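You operate a simulated robot arm through the tools that you are given. There is no shell and no other tool. Be economical: measure what you need, move in short steps, check, and stop when the job is done.

You run a simulated robot arm. Do the job below in one go: nothing can be reset, and whatever is moved stays where it is left.

Task
Staple one pull tab on the small black rack's grade 13 filter.
Fine: it goes back to its slot; the slide ends drawn back. Set down upright: what you pick out.

Only the result counts: the job must be done as asked and must still hold three seconds after the hand-in. Knocking over, shifting, dropping, spilling or breaking anything else fails it.

Robot
A 5-joint arm with a two-finger parallel gripper, fixed in place. Base frame: the origin is at the foot of the arm, x ahead of it, y to its left, z up; the work surface is at about z = 0. Units: mm, rad, N and s.
With the tool pointing down near the work surface it reaches from about 260 to 600 mm from the base axis. Its first joint turns from -1.152 to 1.152 rad. The tool tilts only in the upright plane through the base axis and itself; it spins freely about its own axis. Payload 1.57 kg.
The tool frame sits at the grasp point between the pads (the TCP): z along the fingers, y along the line on which they close. The tips reach 30 mm beyond it. Largest opening 80 mm; finger width 17, thickness 12; the body of the gripper, 40 by 82 mm, starts 80 mm behind the TCP.
Orientation is told as [roll, pitch, yaw] about the base's x, y, z axes, in that order, counted from this pose: with the fingers straight down and closing along the base's y, the tool's x points along the base's -x, its y along +y and its z along -z.

Tools
- The arm moves only by the tool apply_moves. Its argument "targets" is a list of rows, each an object (a shift or turn left out is 0, a gripper value left out holds the last) with "turn": the turn, a rotation vector about the tool's x, y, z in rad, a list of three; "linear": the shift along the tool's x, y, z in mm, a list of three; "claw": the gripper command, from -1 (shut) to 1 (fully open), values between in proportion. In form: [{"turn": [rx, ry, rz], "linear": [x, y, z], "claw": claw}, ...]. A call has 1 to 8 rows; each row shifts and turns the commanded pose from where the row before left it, along the tool's axes as they then stand. Rows are played at 5 a second. More than 50 mm and 0.15 rad between two rows, or a gripper value outside its range, and nothing of the call is played. A pose out of reach is approached as far as the arm can. The call stops where the force on the tool passes 70 N (or 10 N more than at its start, if that is more) or the arm is blocked; 0.2 s more then pass. The fingers move at their own pace (about 153 mm/s each) and stop on an object; they squeeze with about 33 N. The grip force told is the motor's: it shows also when the fingers shut on nothing. Time passes only in rows, and 0.2 s behind the last, so rows that do not move let the fingers close. It gives the time, the measured TCP pose, the force on the tool (base axes), the opening and the grip force at its end, in the units of the frame above (readings bear some noise), with the torque about the TCP (base axes, N m) and any sound that the robot's microphone picked up.
- Cameras (640 x 400 px; columns grow to the right, rows downward): "scene" is fixed at [48.1, 402, 534.3]; the picture's right is [-0.66, -0.75, 0.00], its down [-0.37, 0.33, -0.87] and it looks along [0.65, -0.57, -0.50] (base axes); focal length 258 px, centre (320, 200). "wrist" rides on the gripper at [72, -7, -122] in the tool frame; the picture's right is [0.09, 1.00, 0.00], its down [-0.84, 0.08, -0.54] and it looks along [-0.54, 0.05, 0.84] (tool axes); focal length 238 px, centre (320, 200). There is no depth. A picture from a camera that has moved, and an enlarged one, comes with that camera's place and axes in the base frame and with its lens.
- grab_frame(camera): a new picture of that camera. No time passes.
- close_up(camera, box): a new picture of the part [left, top, right, bottom] of that camera's present view, enlarged. No time passes.
- finish_job(): hands the job in; it is judged then, once.

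Work in short steps. Places have to be worked out from the pictures, the camera data and where the tool is seen: move nearer, look again, correct. Check each grasp and each placing, and mend what went wrong. You have 120 turns and 84 pictures in all, those below and enlarged ones among them. Open the gripper and draw the arm clear of the work before you hand the job in, unless the task says otherwise; then end with one line.

The tools are called after "Emit:" as a command line: name --argument value ..., lists and objects as JSON in quotes. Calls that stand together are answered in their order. apply_moves: Moves the arm, as the interface text tells. Its arguments: {"type":"object","properties":{"targets":{"type":"array","items":{"type":"object","properties":{"turn":{"type":"array","items":{"type":"number"}},"linear":{"type":"array","items":{"type":"number"}},"claw":{"type":"number"}}}}},"required":["targets"]} The other tools are called the same way: grab_frame (camera) takes a picture; close_up (camera, box) takes an enlarged picture of a part of a camera's view; finish_job () hands the job in.

At the start:

```text
clock: 0.0
tcp_pos: [293.4, 104.8, 392.4]
tool_rot: [0.0, 0.0, 0.0]
ft_force: [-0.1, 0.0, 0.0]
moment: [0.0, -0.01, -0.02]
finger_gap: 80.0
finger_force: 0.0
```

scene: 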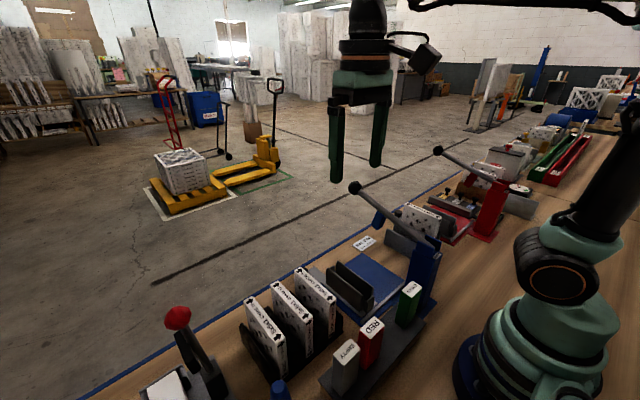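
wrist: 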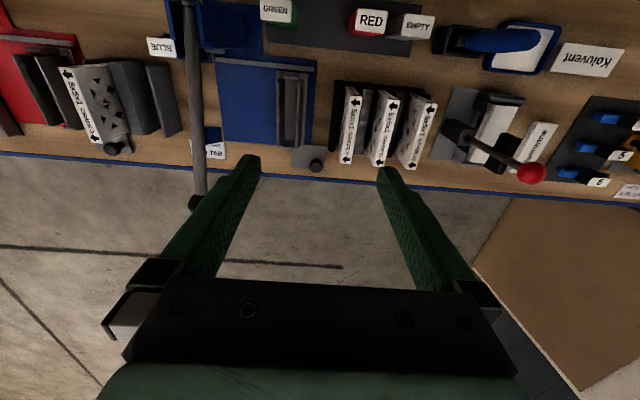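

I'll start by enlarging the pictures to read labels and understand the stations.

Emit:
close_up --camera "wrist" --box '[320, 0, 640, 200]'

Emit:
close_up --camera "wrist" --box '[0, 0, 320, 200]'

Emit:
close_up --camera "scene" --box '[120, 220, 440, 400]'

Emit:
close_up --camera "scene" --box '[340, 100, 640, 290]'

```text
2.00 times, centred on (480, 100) of wrist
camera zoom: at [222.8, 98.2, 514.0], right [-0.09, 1.0, 0.0], down [0.84, 0.08, 0.54], along [0.54, 0.05, -0.84], focal length 477 px, centre (0, 400)
```

zoom: 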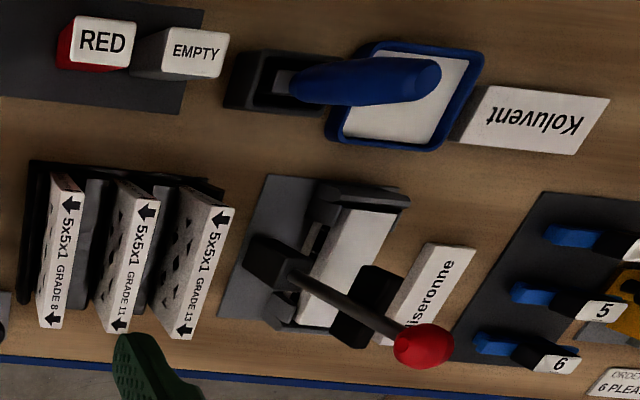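

```text
2.00 times, centred on (160, 100) of wrist
camera zoom: at [222.8, 98.2, 514.0], right [-0.09, 1.0, 0.0], down [0.84, 0.08, 0.54], along [0.54, 0.05, -0.84], focal length 477 px, centre (640, 400)
```

zoom: 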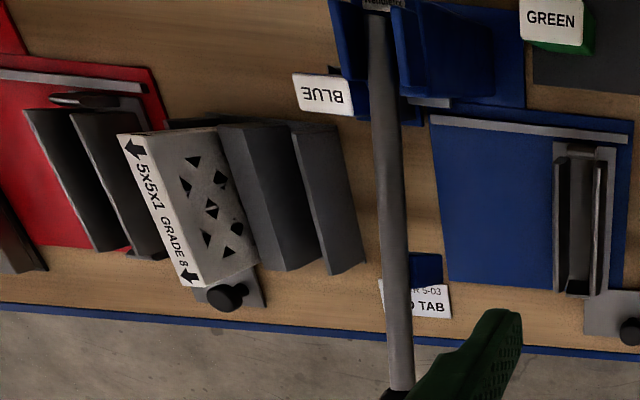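

```text
2.00 times, centred on (280, 310) of scene
camera zoom: at [48.1, 402.0, 534.3], right [-0.66, -0.75, 0.0], down [-0.37, 0.33, -0.87], along [0.65, -0.57, -0.5], focal length 517 px, centre (400, -20)
```

zoom: 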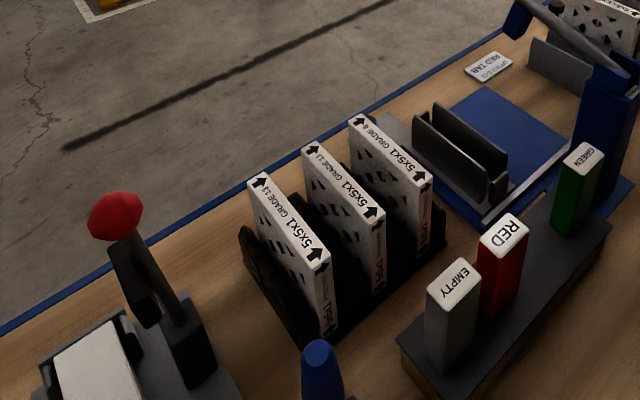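

```text
2.11 times, centred on (490, 195) of scene
camera zoom: at [48.1, 402.0, 534.3], right [-0.66, -0.75, 0.0], down [-0.37, 0.33, -0.87], along [0.65, -0.57, -0.5], focal length 544 px, centre (-38, 210)
```

zoom: 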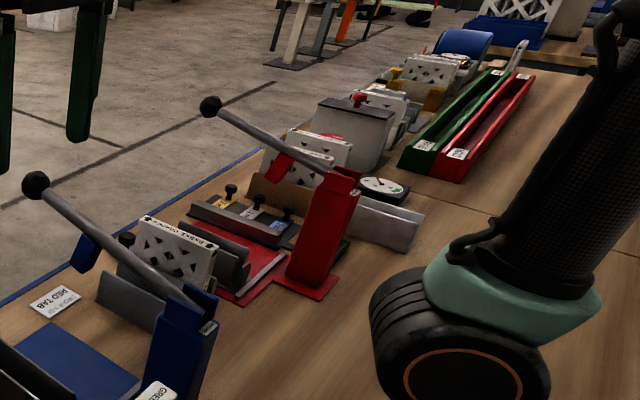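

The layout: the small black rack with grades 8/11/13, a blue stapler with a lever and slide, cartridges, and an order card "RED TAB". I'll shift the arm over the blue stapler for a better look.

Emit:
apply_moves --targets '[{"linear": [0, -45, 0]}, {"linear": [0, -45, 0]}, {"linear": [0, -45, 0]}, {"linear": [0, 0, -30]}]'

Emit:
grab_frame --camera "wrist"

Emit:
grab_frame --camera "scene"

```text
clock: 1.0
tcp_pos: [297.3, -31.3, 421.1]
tool_rot: [0.0, 0.001, 0.001]
ft_force: [0.9, 0.5, -0.3]
moment: [0.01, -0.02, -0.02]
finger_gap: 80.0
finger_force: 0.1
```

```text
77 pictures are left
camera wrist: at [225.8, -38.3, 543.5], right [-0.09, 1.0, 0.0], down [0.84, 0.08, 0.54], along [0.54, 0.05, -0.84], focal length 238 px, centre (320, 200)
```

wrist: 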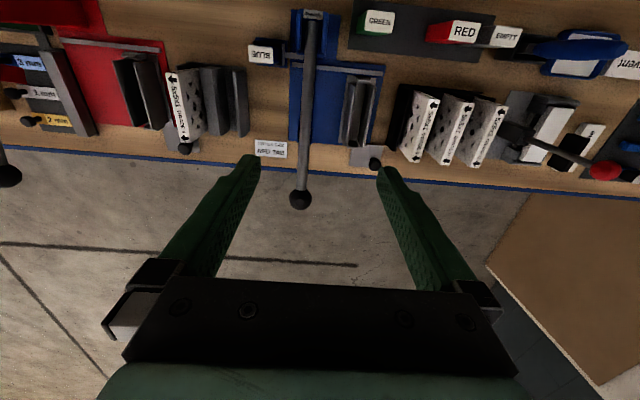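

```text
76 pictures are left
```

scene: 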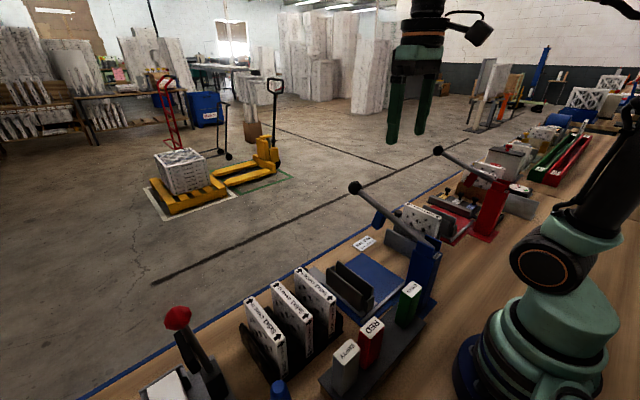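

Emit:
close_up --camera "wrist" --box '[200, 0, 400, 125]'

Emit:
close_up --camera "wrist" --box '[220, 100, 380, 200]'

Emit:
close_up --camera "scene" --box '[320, 170, 460, 320]'

Emit:
close_up --camera "wrist" --box '[0, 0, 220, 160]'

```text
3.20 times, centred on (300, 62) of wrist
camera zoom: at [225.8, -38.3, 543.5], right [-0.09, 1.0, 0.0], down [0.84, 0.08, 0.54], along [0.54, 0.05, -0.84], focal length 763 px, centre (384, 640)
```

zoom: 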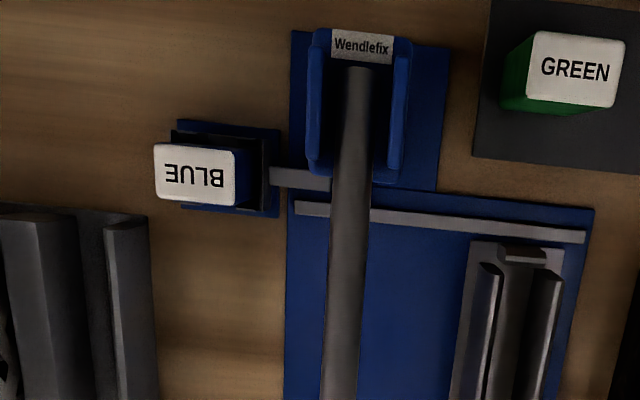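

```text
4.00 times, centred on (300, 150) of wrist
camera zoom: at [225.8, -38.3, 543.5], right [-0.09, 1.0, 0.0], down [0.84, 0.08, 0.54], along [0.54, 0.05, -0.84], focal length 953 px, centre (400, 400)
```

zoom: 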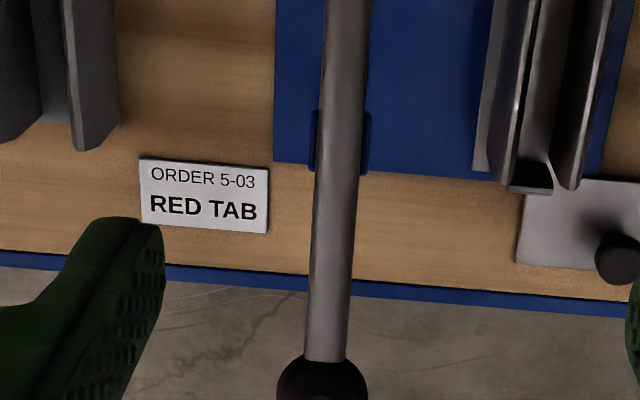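

```text
2.67 times, centred on (390, 245) of scene
camera zoom: at [48.1, 402.0, 534.3], right [-0.66, -0.75, 0.0], down [-0.37, 0.33, -0.87], along [0.65, -0.57, -0.5], focal length 689 px, centre (133, 80)
```

zoom: 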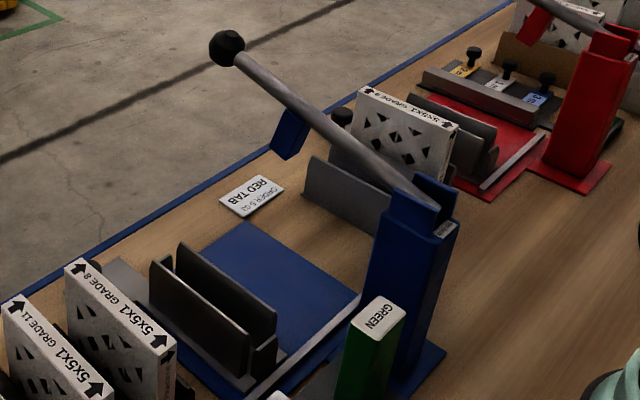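

```text
2.50 times, centred on (110, 80) of wrist
camera zoom: at [225.8, -38.3, 543.5], right [-0.09, 1.0, 0.0], down [0.84, 0.08, 0.54], along [0.54, 0.05, -0.84], focal length 596 px, centre (845, 500)
```

zoom: 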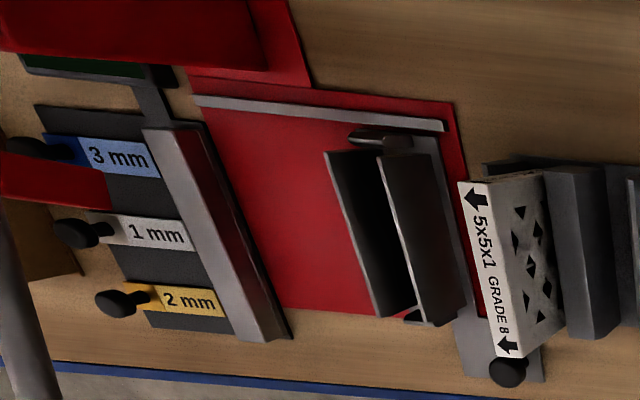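

The blue machine "Wendlefix" holds a BLUE magazine while the order card says RED TAB. I'll look at neighbouring stations before committing: go toward -y, then +y.

Emit:
apply_moves --targets '[{"linear": [0, -45, 0]}, {"linear": [0, -45, 0]}, {"linear": [0, -45, 0]}, {"linear": [0, -45, 0]}, {"linear": [0, 0, 0]}]'

Emit:
grab_frame --camera "wrist"

Emit:
close_up --camera "wrist" --box '[100, 0, 400, 188]'

```text
clock: 2.2
tcp_pos: [292.3, -212.1, 421.3]
tool_rot: [0.0, -0.001, 0.0]
ft_force: [-0.2, 0.8, 0.7]
moment: [-0.02, 0.0, 0.02]
finger_gap: 80.0
finger_force: 0.1
```

```text
71 pictures are left
camera wrist: at [221.5, -218.1, 543.8], right [-0.09, 1.0, 0.0], down [0.84, 0.08, 0.54], along [0.54, 0.05, -0.84], focal length 238 px, centre (320, 200)
```

wrist: 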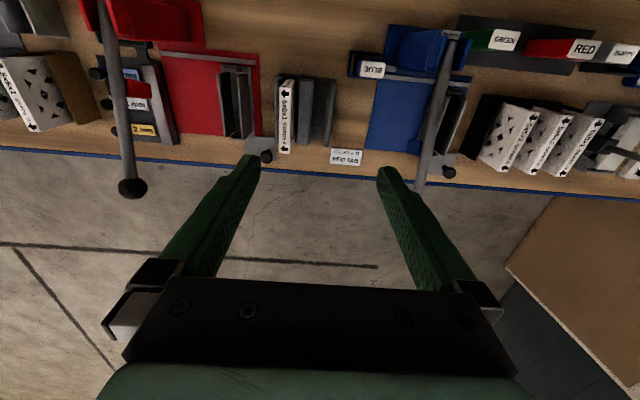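

```text
2.13 times, centred on (250, 94) of wrist
camera zoom: at [221.5, -218.1, 543.8], right [-0.09, 1.0, 0.0], down [0.84, 0.08, 0.54], along [0.54, 0.05, -0.84], focal length 507 px, centre (469, 426)
```

zoom: 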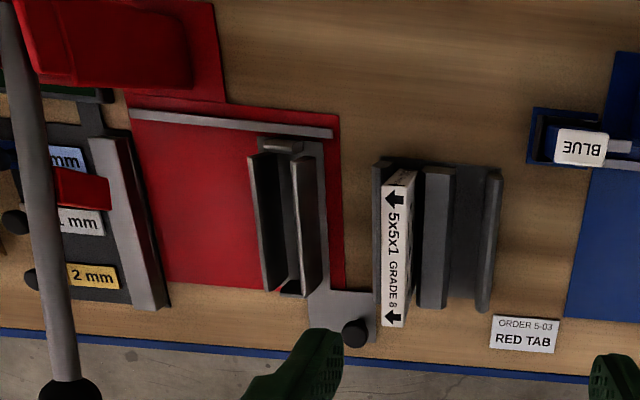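

The red machine is a different press (mm spacers). Now I'll view the blue station from the far side: move to about (400,40,420) and spin the tool by π.

Emit:
apply_moves --targets '[{"linear": [-18, 42, 0]}, {"linear": [-18, 42, 0]}, {"linear": [-18, 42, 0]}, {"linear": [-18, 42, 0]}, {"linear": [-18, 42, 0]}, {"linear": [-18, 42, 0]}, {"turn": [0, 0, 0.1496]}, {"turn": [0, 0, 0.1496]}]'

Emit:
apply_moves --targets '[{"turn": [0, 0, 0.1496]}, {"turn": [0, 0, 0.1496]}, {"turn": [0, 0, 0.1496]}, {"turn": [0, 0, 0.1496]}, {"turn": [0, 0, 0.1496]}, {"turn": [0, 0, 0.1496]}, {"turn": [0, 0, 0.1496]}, {"turn": [0, 0, 0.1496]}]'

Emit:
apply_moves --targets '[{"turn": [0, 0, 0.1496]}, {"turn": [0, 0, 0.1496]}, {"turn": [0, 0, 0.1496]}, {"turn": [0, 0, 0.1496]}, {"turn": [0, 0, 0.1496]}, {"turn": [0, 0, 0.1496]}, {"turn": [0, 0, 0.1496]}, {"turn": [0, 0, 0.1496]}]'

Emit:
apply_moves --targets '[{"turn": [0, 0, 0.1496]}, {"turn": [0, 0, 0.1496]}, {"turn": [0, 0, 0.1496]}, {"turn": [0, 0, 0]}]'

Emit:
grab_frame --camera "wrist"

```text
clock: 4.0
tcp_pos: [402.3, 39.8, 421.0]
tool_rot: [0.0, 0.0, -0.3]
ft_force: [0.2, 0.4, 0.1]
moment: [0.04, 0.01, -0.02]
finger_gap: 80.3
finger_force: 0.1
```

```text
clock: 5.8
tcp_pos: [402.6, 41.8, 421.9]
tool_rot: [0.001, 0.0, -1.499]
ft_force: [0.4, 0.0, 0.0]
moment: [-0.01, 0.0, 0.02]
finger_gap: 79.7
finger_force: 0.1
```

```text
clock: 7.6
tcp_pos: [403.5, 42.1, 421.5]
tool_rot: [-0.001, -0.001, -2.696]
ft_force: [0.3, -0.5, -0.4]
moment: [0.02, 0.03, 0.0]
finger_gap: 80.1
finger_force: 0.1
```

```text
clock: 8.6
tcp_pos: [401.2, -45.7, 422.4]
tool_rot: [0.001, -0.001, -3.125]
ft_force: [0.0, -0.9, 0.1]
moment: [0.01, 0.03, 0.0]
finger_gap: 80.0
finger_force: 0.0
out of reach, approached as far as the arm can: row 2, 3
```

```text
69 pictures are left
camera wrist: at [473.0, -38.0, 544.4], right [0.11, -0.99, 0.0], down [-0.84, -0.09, 0.54], along [-0.54, -0.06, -0.84], focal length 238 px, centre (320, 200)
```

wrist: 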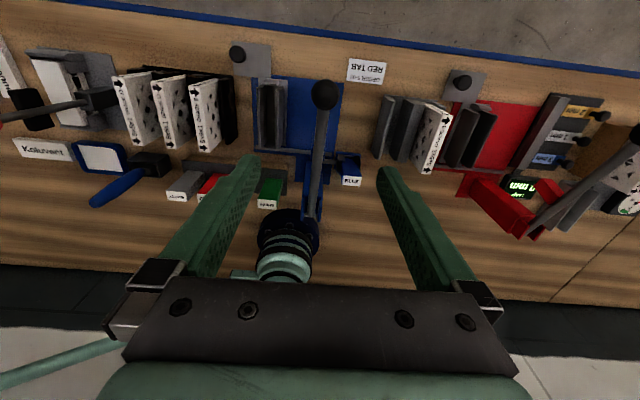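

Good view. Enlarging the blue station and cartridge block.

Emit:
close_up --camera "wrist" --box '[150, 60, 390, 210]'

Emit:
close_up --camera "wrist" --box '[230, 70, 380, 164]'

```text
2.67 times, centred on (270, 135) of wrist
camera zoom: at [473.0, -38.0, 544.4], right [0.11, -0.99, 0.0], down [-0.84, -0.09, 0.54], along [-0.54, -0.06, -0.84], focal length 636 px, centre (453, 373)
```

zoom: 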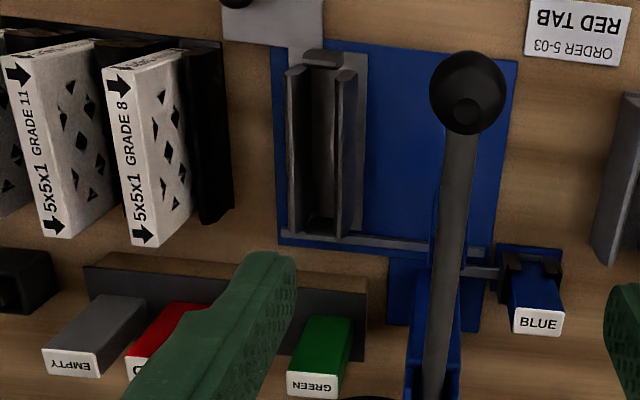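

```text
4.26 times, centred on (305, 117) of wrist
camera zoom: at [473.0, -38.0, 544.4], right [0.11, -0.99, 0.0], down [-0.84, -0.09, 0.54], along [-0.54, -0.06, -0.84], focal length 1014 px, centre (384, 553)
```

zoom: 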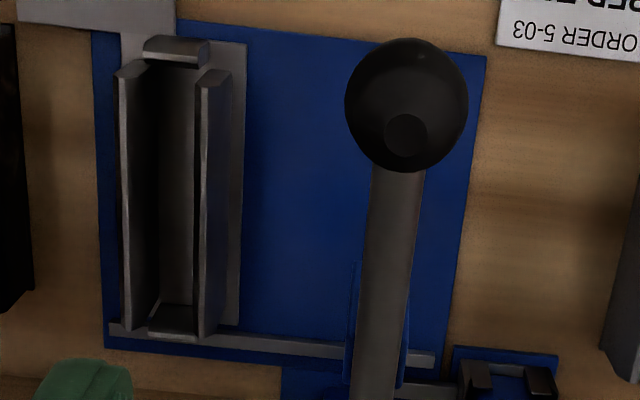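

Now moving closer to the BLUE magazine for a detailed look (currently yaw≈π, tool x=+x, tool y=−y).

Emit:
apply_moves --targets '[{"linear": [0, 45, 0]}, {"linear": [0, 45, 0]}, {"linear": [-35, 0, 30]}, {"linear": [-25, 0, 30]}, {"linear": [0, 0, 40]}, {"linear": [0, 0, 20]}]'

Emit:
grab_frame --camera "wrist"

Emit:
close_up --camera "wrist" --box '[240, 80, 400, 180]'

```text
clock: 10.0
tcp_pos: [338.6, -135.3, 302.4]
tool_rot: [-0.001, 0.001, -3.14]
ft_force: [-0.1, 0.6, -0.4]
moment: [-0.01, -0.03, 0.02]
finger_gap: 80.1
finger_force: 0.1
```

```text
66 pictures are left
camera wrist: at [410.1, -128.2, 424.5], right [0.09, -1.0, 0.0], down [-0.84, -0.08, 0.54], along [-0.54, -0.05, -0.84], focal length 238 px, centre (320, 200)
```

wrist: 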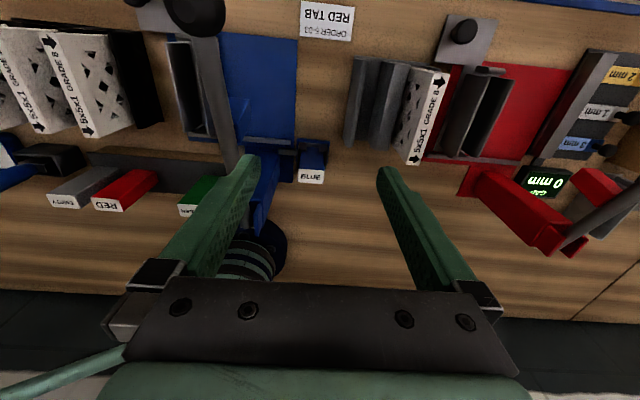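

```text
4.00 times, centred on (320, 130) of wrist
camera zoom: at [410.1, -128.2, 424.5], right [0.09, -1.0, 0.0], down [-0.84, -0.08, 0.54], along [-0.54, -0.05, -0.84], focal length 953 px, centre (320, 480)
```

zoom: 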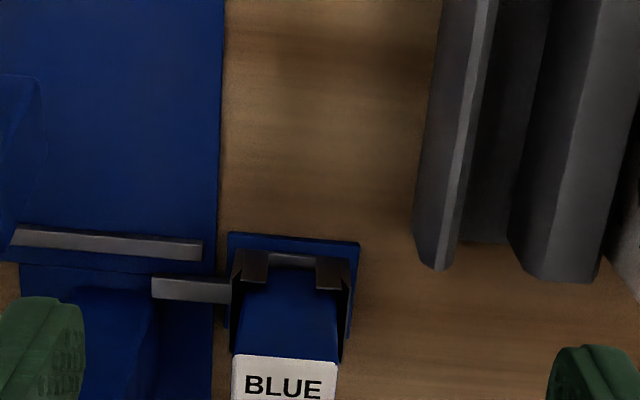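

BLUE top is about (246,−130,101). I'll move above it at z≈190 and look.

Emit:
apply_moves --targets '[{"linear": [-46, -3, 20]}, {"linear": [-46, -3, 20]}, {"linear": [0, 0, 40]}, {"linear": [0, 0, 30]}, {"linear": [0, 0, 0]}]'

Emit:
grab_frame --camera "wrist"

Emit:
grab_frame --camera "scene"

```text
refused: row 1 steps farther than a row can; nothing moved
```

```text
64 pictures are left
camera wrist: at [410.1, -128.2, 424.5], right [0.09, -1.0, 0.0], down [-0.84, -0.08, 0.54], along [-0.54, -0.05, -0.84], focal length 238 px, centre (320, 200)
```

wrist: 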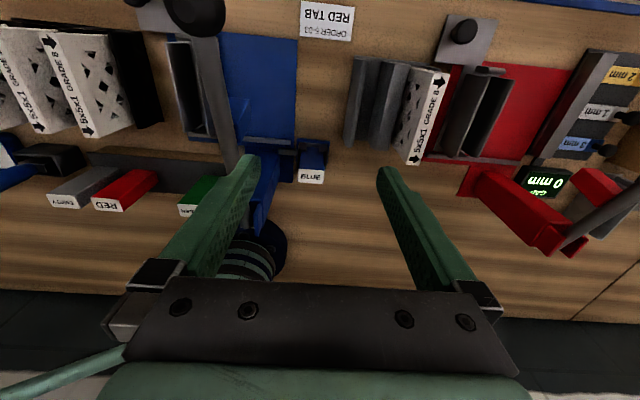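

```text
63 pictures are left
```

scene: 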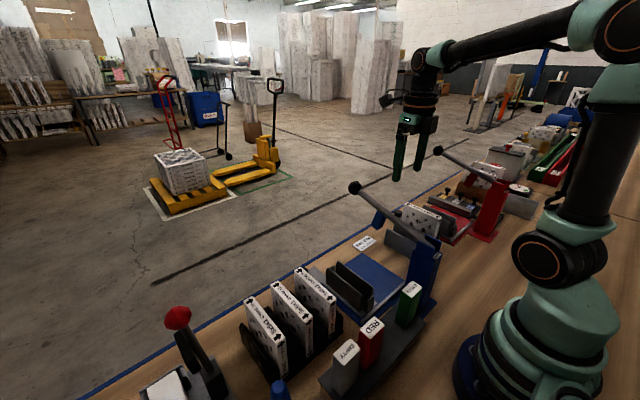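

The step was slightly too long; repeating with shorter rows.

Emit:
apply_moves --targets '[{"linear": [-35, -2, 20]}, {"linear": [-35, -2, 20]}, {"linear": [-22, -2, 30]}, {"linear": [0, 0, 30]}, {"linear": [0, 0, 0]}]'

Emit:
grab_frame --camera "wrist"

```text
clock: 11.2
tcp_pos: [246.8, -130.5, 200.9]
tool_rot: [0.0, 0.0, -3.141]
ft_force: [0.1, 0.2, -0.6]
moment: [0.0, 0.0, 0.02]
finger_gap: 79.8
finger_force: 0.1
```

```text
62 pictures are left
camera wrist: at [319.4, -123.0, 323.3], right [0.09, -1.0, 0.0], down [-0.84, -0.08, 0.54], along [-0.54, -0.05, -0.84], focal length 238 px, centre (320, 200)
```

wrist: 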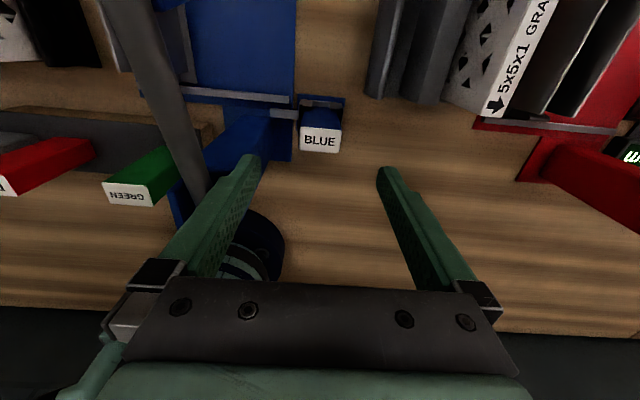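

BLUE top at about (245,−130,101), ~40 (y) × 27 (x); chute at z≈38. Descend so tips are at z≈57 and grip.

Emit:
apply_moves --targets '[{"linear": [-2, 0, 45]}, {"linear": [0, 0, 40]}, {"linear": [0, 0, 29]}, {"linear": [0, 0, 0]}]'

Emit:
grab_frame --camera "wrist"

```text
clock: 12.2
tcp_pos: [245.0, -129.3, 86.6]
tool_rot: [0.0, -0.002, -3.141]
ft_force: [0.5, -1.0, 0.0]
moment: [-0.01, -0.01, 0.0]
finger_gap: 80.0
finger_force: 0.0
```

```text
61 pictures are left
camera wrist: at [316.5, -123.2, 209.6], right [0.09, -1.0, 0.0], down [-0.84, -0.08, 0.54], along [-0.54, -0.05, -0.84], focal length 238 px, centre (320, 200)
```

wrist: 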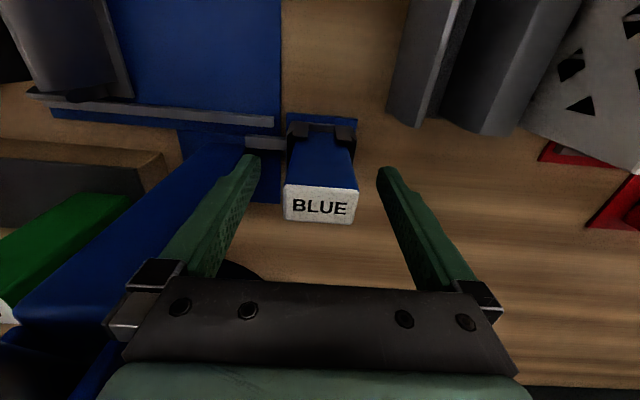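

Centred well. Close and lift gently.

Emit:
apply_moves --targets '[{"claw": -1}, {"claw": -1}, {"claw": -1}]'

Emit:
apply_moves --targets '[{"linear": [0, 0, -15]}, {"linear": [0, 0, -25]}, {"linear": [0, 0, -35]}, {"linear": [0, 0, -35]}, {}]'

Emit:
grab_frame --camera "wrist"

```text
clock: 13.0
tcp_pos: [245.2, -129.6, 87.8]
tool_rot: [0.0, -0.001, -3.141]
ft_force: [-1.5, -0.3, -0.1]
moment: [-0.04, 0.01, -0.01]
finger_gap: 39.3
finger_force: 33.2
```

```text
clock: 14.2
tcp_pos: [246.5, -129.3, 197.7]
tool_rot: [0.0, -0.001, -3.141]
ft_force: [-0.5, 0.0, -0.8]
moment: [0.03, 0.03, -0.02]
finger_gap: 39.3
finger_force: 33.2
```

```text
60 pictures are left
camera wrist: at [319.1, -122.1, 320.0], right [0.09, -1.0, 0.0], down [-0.84, -0.08, 0.54], along [-0.54, -0.05, -0.84], focal length 238 px, centre (320, 200)
```

wrist: 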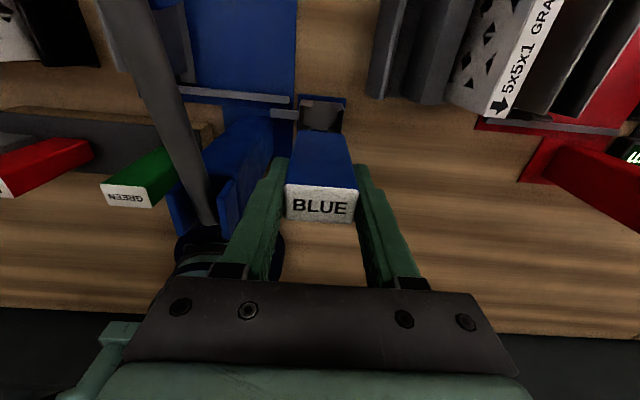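

Holding BLUE. I'll put it on bare wood at about (232,−200), descending carefully.

Emit:
apply_moves --targets '[{"linear": [-5, 25, 0]}, {"linear": [-5, 25, 0]}, {"linear": [-4, 21, 0]}, {"linear": [0, 0, 45]}, {"linear": [0, 0, 40]}, {"linear": [0, 0, 10]}, {}]'

Emit:
grab_frame --camera "wrist"

```text
clock: 15.8
tcp_pos: [231.3, -199.5, 101.3]
tool_rot: [-0.001, 0.001, -3.142]
ft_force: [0.0, 0.5, -0.1]
moment: [-0.05, -0.03, 0.0]
finger_gap: 39.5
finger_force: 32.9
```

```text
59 pictures are left
camera wrist: at [304.7, -192.2, 224.2], right [0.09, -1.0, 0.0], down [-0.84, -0.08, 0.54], along [-0.54, -0.05, -0.84], focal length 238 px, centre (320, 200)
```

wrist: 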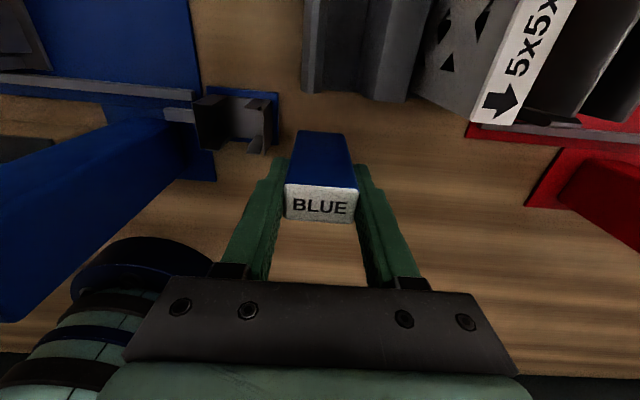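

Clear of the rack. Lowering in small steps until contact.

Emit:
apply_moves --targets '[{"linear": [0, 0, 6]}, {"linear": [0, 0, 4]}, {"linear": [0, 0, 3]}, {}]'

Emit:
apply_moves --targets '[{"linear": [0, 0, 2]}, {"linear": [0, 0, 2]}, {}]'

```text
clock: 16.8
tcp_pos: [231.7, -200.9, 88.0]
tool_rot: [-0.001, 0.001, -3.141]
ft_force: [0.0, -0.5, -0.4]
moment: [0.0, 0.0, -0.01]
finger_gap: 39.5
finger_force: 33.0
```

```text
clock: 17.6
tcp_pos: [231.9, -199.8, 85.5]
tool_rot: [-0.001, 0.0, -3.141]
ft_force: [-0.1, 0.0, -1.2]
moment: [0.03, 0.0, 0.01]
finger_gap: 39.4
finger_force: 33.1
```

Emit:
apply_moves --targets '[{"linear": [0, 0, 2]}, {}]'

Emit:
apply_moves --targets '[{"linear": [0, 0, 2]}, {}]'

Emit:
apply_moves --targets '[{"linear": [0, 0, 1.5]}, {}]'

```text
clock: 18.2
tcp_pos: [232.2, -200.2, 84.4]
tool_rot: [0.001, -0.002, -3.141]
ft_force: [-0.4, -1.0, -1.0]
moment: [0.0, -0.01, -0.02]
finger_gap: 39.2
finger_force: 32.4
```

```text
clock: 18.8
tcp_pos: [234.0, -200.1, 82.4]
tool_rot: [0.001, 0.001, -3.141]
ft_force: [0.2, 0.3, -0.2]
moment: [-0.02, 0.02, 0.02]
finger_gap: 39.1
finger_force: 32.6
```

```text
clock: 19.4
tcp_pos: [231.0, -199.9, 80.8]
tool_rot: [0.001, 0.0, -3.142]
ft_force: [0.4, -0.2, 0.8]
moment: [0.0, 0.0, 0.02]
finger_gap: 39.5
finger_force: 32.9
```

Emit:
apply_moves --targets '[{"linear": [0, 0, 1.5]}, {"linear": [0, 0, 1.5]}]'

Emit:
apply_moves --targets '[{"linear": [0, 0, 1.5]}, {"linear": [0, 0, 1.5]}]'

Emit:
grab_frame --camera "wrist"

```text
clock: 20.0
tcp_pos: [233.1, -202.2, 78.0]
tool_rot: [0.001, 0.0, -3.14]
ft_force: [-0.1, 0.1, -0.6]
moment: [0.01, -0.03, 0.02]
finger_gap: 39.4
finger_force: 33.0
```

```text
clock: 20.6
tcp_pos: [232.3, -200.0, 75.4]
tool_rot: [-0.002, 0.003, -3.139]
ft_force: [-4.1, 6.2, 24.4]
moment: [0.27, 0.04, 0.02]
finger_gap: 39.7
finger_force: 33.2
```

```text
58 pictures are left
camera wrist: at [305.3, -194.0, 197.3], right [0.09, -1.0, 0.0], down [-0.84, -0.08, 0.54], along [-0.54, -0.05, -0.84], focal length 238 px, centre (320, 200)
```

wrist: 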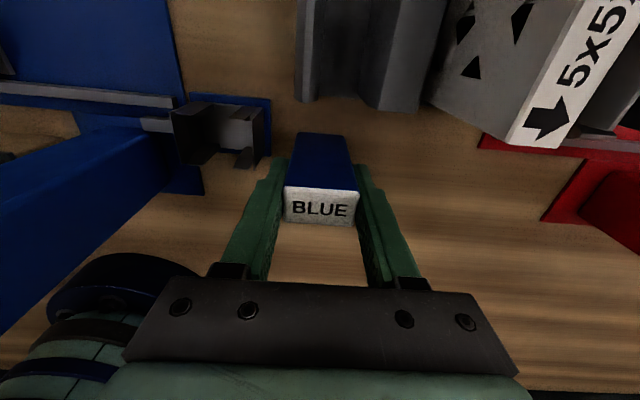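

Contact (24 N) at TCP z≈76, so bottom is ~76 below TCP and well floor ≈ z 11. Ease up slightly, open, and retreat up.

Emit:
apply_moves --targets '[{"linear": [0, 0, -1]}, {"claw": 0.3}, {"claw": 0.3}, {}, {"linear": [0, 0, -40]}, {"linear": [0, 0, -45]}, {"linear": [0, 0, -45]}, {"linear": [0, 0, -40]}]'

Emit:
grab_frame --camera "wrist"

```text
clock: 22.4
tcp_pos: [229.3, -196.7, 243.9]
tool_rot: [-0.002, -0.002, -3.142]
ft_force: [0.1, 0.1, -0.4]
moment: [-0.01, 0.01, 0.0]
finger_gap: 51.9
finger_force: 0.2
```

```text
57 pictures are left
camera wrist: at [302.2, -189.7, 366.0], right [0.09, -1.0, 0.0], down [-0.84, -0.08, 0.54], along [-0.54, -0.05, -0.84], focal length 238 px, centre (320, 200)
```

wrist: 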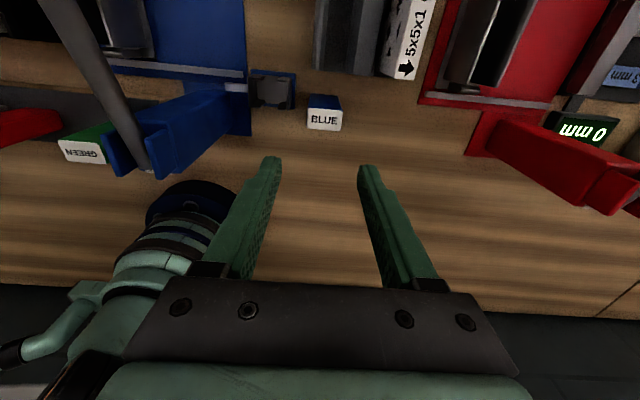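

BLUE stands upright. Enlarge the empty well to confirm its geometry.

Emit:
close_up --camera "wrist" --box '[230, 55, 350, 130]'

```text
5.33 times, centred on (290, 92) of wrist
camera zoom: at [302.2, -189.7, 366.0], right [0.09, -1.0, 0.0], down [-0.84, -0.08, 0.54], along [-0.54, -0.05, -0.84], focal length 1271 px, centre (480, 773)
```

zoom: 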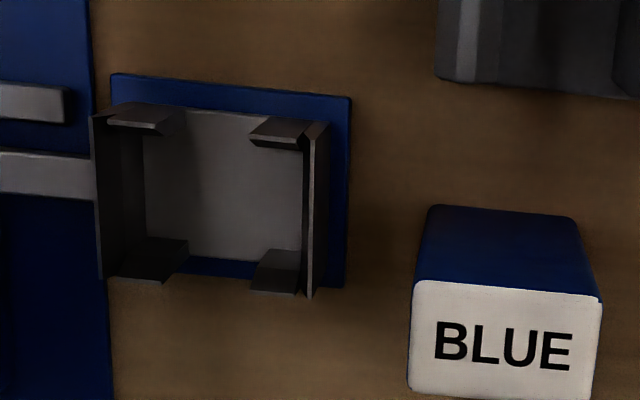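

The well has two side walls with corner lips. The RED label faces opposite to BLUE's, so I'll grip RED with yaw 0 and insert with yaw π to match. Rise, then unwind the spin.

Emit:
apply_moves --targets '[{"linear": [20, 0, -45]}, {"linear": [20, 0, -45]}, {"turn": [0, 0, -0.1496]}, {"turn": [0, 0, -0.1496]}, {"turn": [0, 0, -0.1496]}, {"turn": [0, 0, -0.1496]}, {"turn": [0, 0, -0.1496]}, {"turn": [0, 0, -0.1496]}]'

Emit:
apply_moves --targets '[{"turn": [0, 0, -0.1496]}, {"turn": [0, 0, -0.1496]}, {"turn": [0, 0, -0.1496]}, {"turn": [0, 0, -0.1496]}, {"turn": [0, 0, -0.1496]}, {"turn": [0, 0, -0.1496]}, {"turn": [0, 0, -0.1496]}, {"turn": [0, 0, -0.1496]}]'

Emit:
apply_moves --targets '[{"turn": [0, 0, -0.1496]}, {"turn": [0, 0, -0.1496]}, {"turn": [0, 0, -0.1496]}, {"turn": [0, 0, -0.1496]}, {"turn": [0, 0, -0.1496]}, {"turn": [0, 0, -0.1496]}, {"turn": [0, 0, -0.1496]}, {}]'

Emit:
apply_moves --targets '[{"linear": [0, 48, 0]}, {"linear": [0, 48, 0]}, {"linear": [0, 48, 0]}, {"linear": [0, 48, 0]}, {"linear": [0, 48, 0]}, {"linear": [0, 48, 0]}, {"linear": [0, 48, 0]}, {"linear": [0, 20, 0]}]'

Emit:
grab_frame --camera "wrist"

```text
clock: 24.2
tcp_pos: [272.3, -200.6, 334.5]
tool_rot: [-0.001, -0.001, -2.241]
ft_force: [0.5, -0.8, 0.0]
moment: [-0.02, 0.02, -0.04]
finger_gap: 52.2
finger_force: 0.0
```

```text
clock: 26.0
tcp_pos: [272.8, -199.6, 336.8]
tool_rot: [0.001, 0.002, -1.044]
ft_force: [0.6, -0.1, -0.3]
moment: [0.0, 0.0, 0.01]
finger_gap: 51.9
finger_force: 0.1
```

```text
clock: 27.8
tcp_pos: [271.8, -200.1, 333.8]
tool_rot: [0.0, -0.001, 0.003]
ft_force: [0.2, -0.5, 0.1]
moment: [0.01, 0.02, 0.02]
finger_gap: 52.1
finger_force: 0.1
```

```text
clock: 29.6
tcp_pos: [271.1, 157.4, 336.8]
tool_rot: [-0.001, 0.0, 0.001]
ft_force: [-0.6, -0.8, 0.4]
moment: [0.0, 0.05, -0.01]
finger_gap: 51.9
finger_force: 0.0
```

```text
55 pictures are left
camera wrist: at [198.1, 150.8, 459.8], right [-0.09, 1.0, 0.0], down [0.84, 0.08, 0.54], along [0.54, 0.05, -0.84], focal length 238 px, centre (320, 200)
```

wrist: 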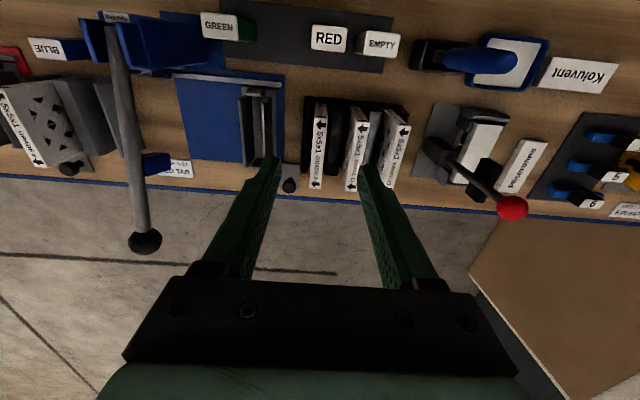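

RED top at about (189,160,~135). Move above it (testing reach at this short radius).

Emit:
apply_moves --targets '[{"linear": [40, 1, 10]}, {"linear": [42, 1, 20]}, {"linear": [0, 0, 40]}, {"linear": [0, 0, 20]}, {}]'

Emit:
grab_frame --camera "wrist"

```text
clock: 30.8
tcp_pos: [189.2, 158.9, 245.3]
tool_rot: [0.001, 0.0, -0.001]
ft_force: [0.0, 0.1, 0.4]
moment: [-0.02, -0.03, -0.01]
finger_gap: 52.1
finger_force: 0.2
```

```text
54 pictures are left
camera wrist: at [117.4, 152.3, 367.3], right [-0.09, 1.0, 0.0], down [0.84, 0.08, 0.54], along [0.54, 0.05, -0.84], focal length 238 px, centre (320, 200)
```

wrist: 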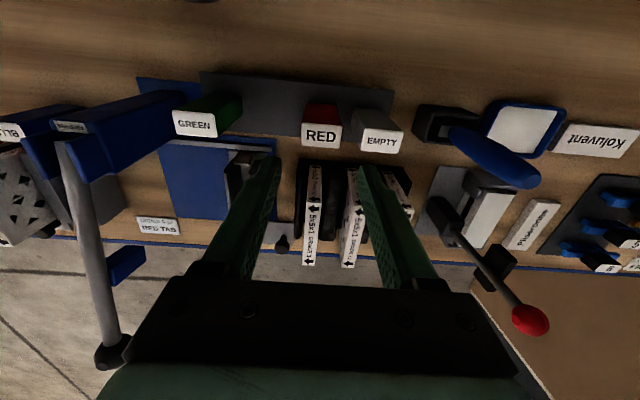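

RED top ≈ (189,159.5,140); EMPTY's edge leaves only ~18 mm for the finger. Narrow the opening to 46 and descend to just above to check.

Emit:
apply_moves --targets '[{"linear": [0, 0, 30], "claw": 0.15}, {"linear": [0, 0, 30]}, {}]'

Emit:
grab_frame --camera "wrist"

```text
clock: 31.6
tcp_pos: [188.7, 157.2, 185.6]
tool_rot: [0.0, 0.002, 0.0]
ft_force: [0.1, -0.3, 0.0]
moment: [0.0, 0.05, 0.0]
finger_gap: 46.0
finger_force: 0.1
```

```text
53 pictures are left
camera wrist: at [118.2, 150.7, 307.2], right [-0.09, 1.0, 0.0], down [0.84, 0.08, 0.54], along [0.54, 0.05, -0.84], focal length 238 px, centre (320, 200)
```

wrist: 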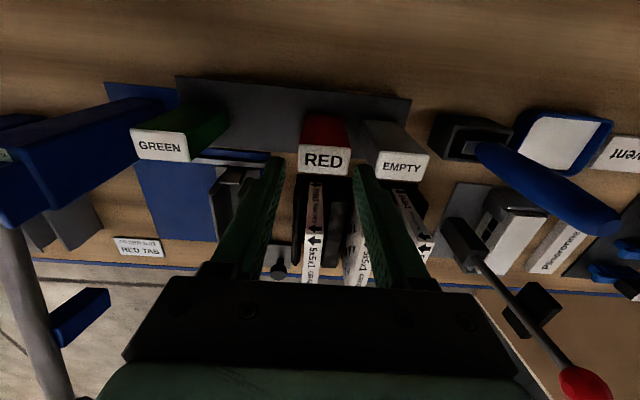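

RED edges y≈141–181, EMPTY begins ≈200. Shift +2 in y and descend 60 mm.

Emit:
apply_moves --targets '[{"linear": [-1, 2, 0]}, {"linear": [0, 0, 25]}, {"linear": [0, 0, 20]}, {"linear": [0, 0, 15]}, {}]'

Emit:
grab_frame --camera "wrist"

Emit:
grab_frame --camera "scene"

```text
clock: 32.8
tcp_pos: [188.8, 157.2, 125.1]
tool_rot: [0.0, 0.0, 0.0]
ft_force: [-0.3, -0.3, 0.2]
moment: [0.0, 0.0, 0.04]
finger_gap: 46.1
finger_force: 0.1
```

```text
52 pictures are left
camera wrist: at [117.6, 151.1, 247.8], right [-0.09, 1.0, 0.0], down [0.84, 0.08, 0.54], along [0.54, 0.05, -0.84], focal length 238 px, centre (320, 200)
```

wrist: 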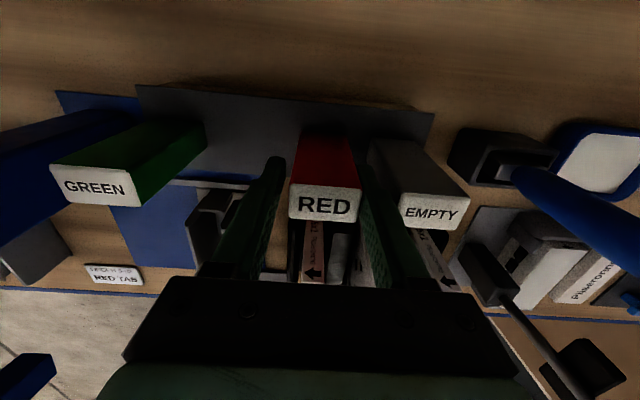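

```text
51 pictures are left
```

scene: 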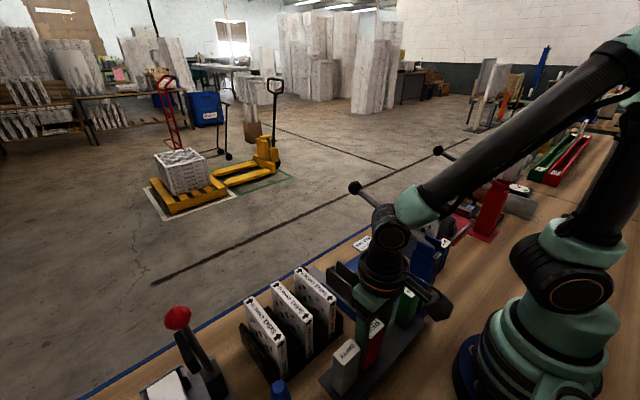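

Nearly centred (off ~2 mm in y). Correct by +2, close, and check.

Emit:
apply_moves --targets '[{"linear": [0, 2, 0]}, {"claw": -1}, {"claw": -1}, {"claw": -1}]'

Emit:
apply_moves --targets '[{"linear": [0, 0, -15]}, {"linear": [0, 0, -25]}, {"linear": [0, 0, -40]}, {"linear": [0, 0, -40]}, {"linear": [0, 0, -40]}, {}]'

Emit:
grab_frame --camera "wrist"

```text
clock: 33.8
tcp_pos: [190.3, 161.0, 125.9]
tool_rot: [0.0, 0.001, -0.001]
ft_force: [-1.3, 0.8, 0.8]
moment: [0.03, 0.09, -0.02]
finger_gap: 39.4
finger_force: 32.6
```

```text
clock: 35.2
tcp_pos: [192.5, 160.8, 284.0]
tool_rot: [0.002, -0.001, 0.001]
ft_force: [0.1, 0.2, -0.5]
moment: [-0.03, -0.01, 0.01]
finger_gap: 39.5
finger_force: 33.3
```

```text
50 pictures are left
camera wrist: at [120.6, 155.1, 407.4], right [-0.09, 1.0, 0.0], down [0.84, 0.08, 0.54], along [0.54, 0.05, -0.84], focal length 238 px, centre (320, 200)
```

wrist: 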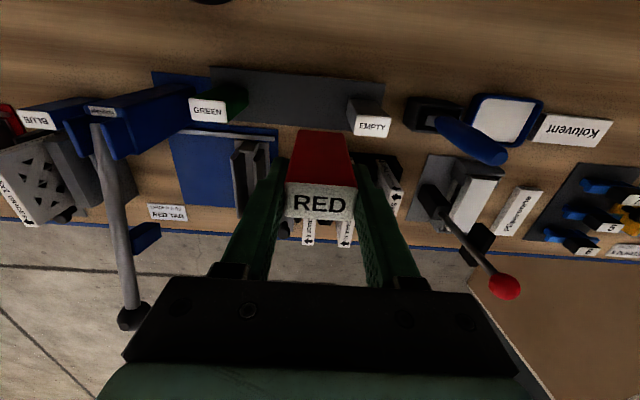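

RED held. Rise, cross over the lever at z≈350, then spin to −π above the well.

Emit:
apply_moves --targets '[{"linear": [-35, 0, -33]}, {"linear": [-35, 0, -33]}, {"linear": [0, -49, 0]}, {"linear": [0, -49, 0]}, {"linear": [0, -49, 0]}, {"linear": [0, -49, 0]}, {"linear": [0, -49, 0]}, {"linear": [0, -45, 0]}]'

Emit:
apply_moves --targets '[{"turn": [0, 0, 0.1496]}, {"turn": [0, 0, 0.1496]}, {"turn": [0, 0, 0.1496]}, {"turn": [0, 0, 0.1496]}, {"turn": [0, 0, 0.1496]}, {"turn": [0, 0, 0.1496]}, {"turn": [0, 0, 0.1496]}, {"turn": [0, 0, 0.1496]}]'

Emit:
apply_moves --targets '[{"turn": [0, 0, 0.1496]}, {"turn": [0, 0, 0.1496]}, {"turn": [0, 0, 0.1496]}, {"turn": [0, 0, 0.1496]}, {"turn": [0, 0, 0.1496]}, {"turn": [0, 0, 0.1496]}, {"turn": [0, 0, 0.1496]}, {"turn": [0, 0, 0.1496]}]'

Emit:
apply_moves --targets '[{"turn": [0, 0, 0.1496]}, {"turn": [0, 0, 0.1496]}, {"turn": [0, 0, 0.1496]}, {"turn": [0, 0, 0.1496]}, {"turn": [0, 0, 0.1496]}, {}]'

```text
clock: 37.0
tcp_pos: [264.1, -129.4, 351.1]
tool_rot: [0.001, 0.0, -0.001]
ft_force: [-0.2, 0.6, -0.6]
moment: [0.0, -0.01, 0.03]
finger_gap: 39.5
finger_force: 32.9
```

```text
clock: 38.8
tcp_pos: [261.6, -128.2, 352.1]
tool_rot: [0.0, 0.0, -1.199]
ft_force: [0.0, 0.1, -0.8]
moment: [0.01, 0.0, 0.01]
finger_gap: 39.4
finger_force: 33.2
```

```text
clock: 40.6
tcp_pos: [261.1, -128.7, 349.7]
tool_rot: [0.0, 0.0, -2.396]
ft_force: [0.2, -0.5, -0.8]
moment: [-0.02, -0.02, 0.0]
finger_gap: 39.3
finger_force: 32.6
```

```text
clock: 42.0
tcp_pos: [263.2, -128.5, 351.4]
tool_rot: [-0.001, -0.001, 3.138]
ft_force: [0.2, 0.6, 0.4]
moment: [-0.02, -0.04, 0.0]
finger_gap: 39.5
finger_force: 32.4
```

Now position over the well and lower to z≈180 (cartridge bottom ≈104).

Emit:
apply_moves --targets '[{"linear": [-18, 1, 30]}, {"linear": [0, 0, 45]}, {"linear": [0, 0, 45]}, {"linear": [0, 0, 45]}, {}]'

Emit:
grab_frame --camera "wrist"

Emit:
close_up --camera "wrist" --box '[260, 80, 380, 230]'

```text
clock: 43.2
tcp_pos: [242.0, -130.8, 184.1]
tool_rot: [0.0, 0.0, -3.143]
ft_force: [0.3, 0.1, -1.3]
moment: [0.02, -0.05, 0.0]
finger_gap: 39.6
finger_force: 32.8
```

```text
49 pictures are left
camera wrist: at [314.4, -123.3, 305.7], right [0.09, -1.0, 0.0], down [-0.84, -0.08, 0.54], along [-0.54, -0.05, -0.84], focal length 238 px, centre (320, 200)
```

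wrist: 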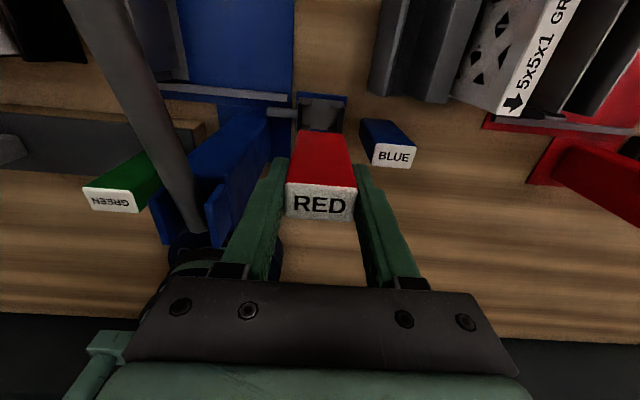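

```text
2.67 times, centred on (320, 155) of wrist
camera zoom: at [314.4, -123.3, 305.7], right [0.09, -1.0, 0.0], down [-0.84, -0.08, 0.54], along [-0.54, -0.05, -0.84], focal length 636 px, centre (320, 320)
```

zoom: 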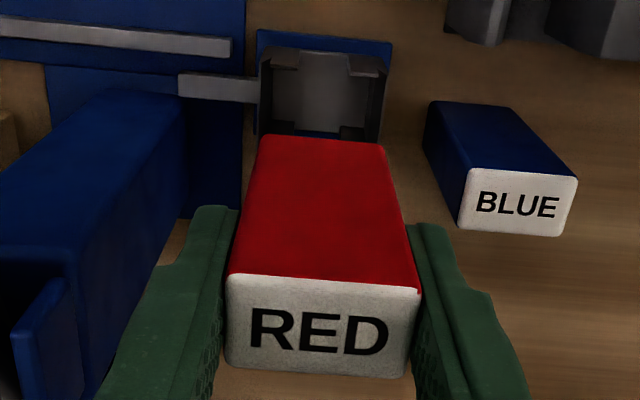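

Aligned roughly. Descend to put the bottom just above the well walls and re-check.

Emit:
apply_moves --targets '[{"linear": [1, 0, 30]}, {"linear": [0, 0, 22]}, {}, {}]'

Emit:
close_up --camera "wrist" --box '[260, 80, 380, 230]'

Emit:
apply_moves --targets '[{}]'

```text
clock: 44.2
tcp_pos: [244.2, -129.9, 131.5]
tool_rot: [0.0, -0.001, -3.141]
ft_force: [0.0, -0.6, -1.4]
moment: [0.0, 0.01, -0.02]
finger_gap: 39.6
finger_force: 33.1
```

```text
2.67 times, centred on (320, 155) of wrist
camera zoom: at [316.2, -123.1, 254.6], right [0.09, -1.0, 0.0], down [-0.84, -0.08, 0.54], along [-0.54, -0.05, -0.84], focal length 636 px, centre (320, 320)
```

zoom: 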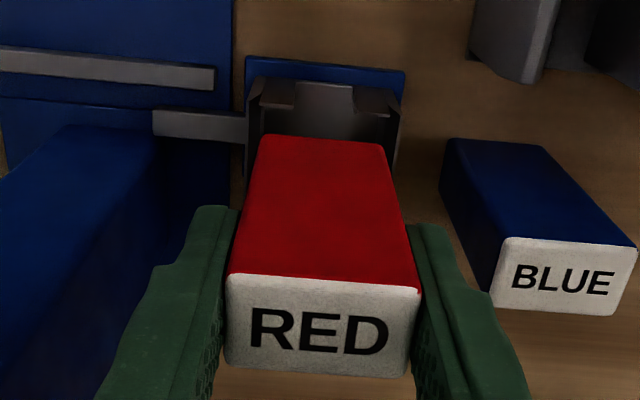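

```text
clock: 44.6
tcp_pos: [244.5, -130.6, 133.3]
tool_rot: [-0.001, 0.001, -3.141]
ft_force: [-0.4, 0.7, -1.2]
moment: [-0.01, -0.02, 0.02]
finger_gap: 39.6
finger_force: 32.9
```

Emit:
close_up --camera "wrist" --box '[290, 95, 370, 145]'

```text
8.00 times, centred on (330, 120) of wrist
camera zoom: at [316.2, -123.2, 254.8], right [0.09, -1.0, 0.0], down [-0.84, -0.08, 0.54], along [-0.54, -0.05, -0.84], focal length 1907 px, centre (240, 840)
```

zoom: 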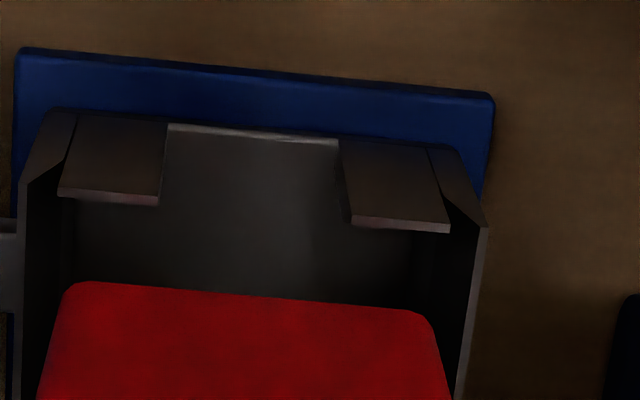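

Walls are flared (~43 mm inside); shift 0.6 mm toward −y and lower gradually with force checks.

Emit:
apply_moves --targets '[{"linear": [0, 0.6, 0]}, {"linear": [0, 0, 10]}, {"linear": [0, 0, 6]}, {}]'

Emit:
apply_moves --targets '[{"linear": [0, 0, 4]}, {"linear": [0, 0, 4]}, {"linear": [0, 0, 4]}, {}]'

Emit:
apply_moves --targets '[{"linear": [0, 0, 4]}, {"linear": [0, 0, 4]}, {"linear": [0, 0, 3]}, {}]'

```text
clock: 45.6
tcp_pos: [244.3, -130.0, 117.7]
tool_rot: [0.001, 0.001, -3.141]
ft_force: [0.5, -0.5, -0.9]
moment: [0.03, 0.0, 0.02]
finger_gap: 39.4
finger_force: 33.0
```

```text
clock: 46.6
tcp_pos: [244.4, -129.1, 105.2]
tool_rot: [0.001, 0.0, -3.141]
ft_force: [0.2, 0.1, 0.3]
moment: [0.01, -0.02, 0.03]
finger_gap: 39.4
finger_force: 33.2
```

```text
clock: 47.6
tcp_pos: [244.3, -129.5, 94.1]
tool_rot: [0.001, 0.0, -3.141]
ft_force: [0.1, -0.6, -0.3]
moment: [0.01, -0.04, -0.03]
finger_gap: 39.4
finger_force: 32.7
```

Sliding in freely. Continue to seating (expected TCP ≈ 87).

Emit:
apply_moves --targets '[{"linear": [0, 0, 3]}, {"linear": [0, 0, 2]}, {}]'

Emit:
apply_moves --targets '[{"linear": [0, 0, 1.5]}, {}]'

Emit:
apply_moves --targets '[{"linear": [0, 0, 1.5]}, {}]'

```text
clock: 48.4
tcp_pos: [243.4, -131.7, 90.1]
tool_rot: [0.001, -0.002, -3.142]
ft_force: [-4.9, 5.7, 15.7]
moment: [0.3, 0.31, 0.0]
finger_gap: 39.6
finger_force: 33.2
```

```text
clock: 49.0
tcp_pos: [245.0, -130.8, 89.7]
tool_rot: [-0.001, 0.003, -3.142]
ft_force: [-4.0, 8.9, 24.0]
moment: [0.39, 0.13, -0.02]
finger_gap: 39.7
finger_force: 33.2
```

```text
clock: 49.6
tcp_pos: [245.1, -130.7, 88.4]
tool_rot: [0.003, 0.001, -3.141]
ft_force: [-1.0, 3.5, 25.8]
moment: [0.22, 0.02, -0.03]
finger_gap: 39.6
finger_force: 33.0
```

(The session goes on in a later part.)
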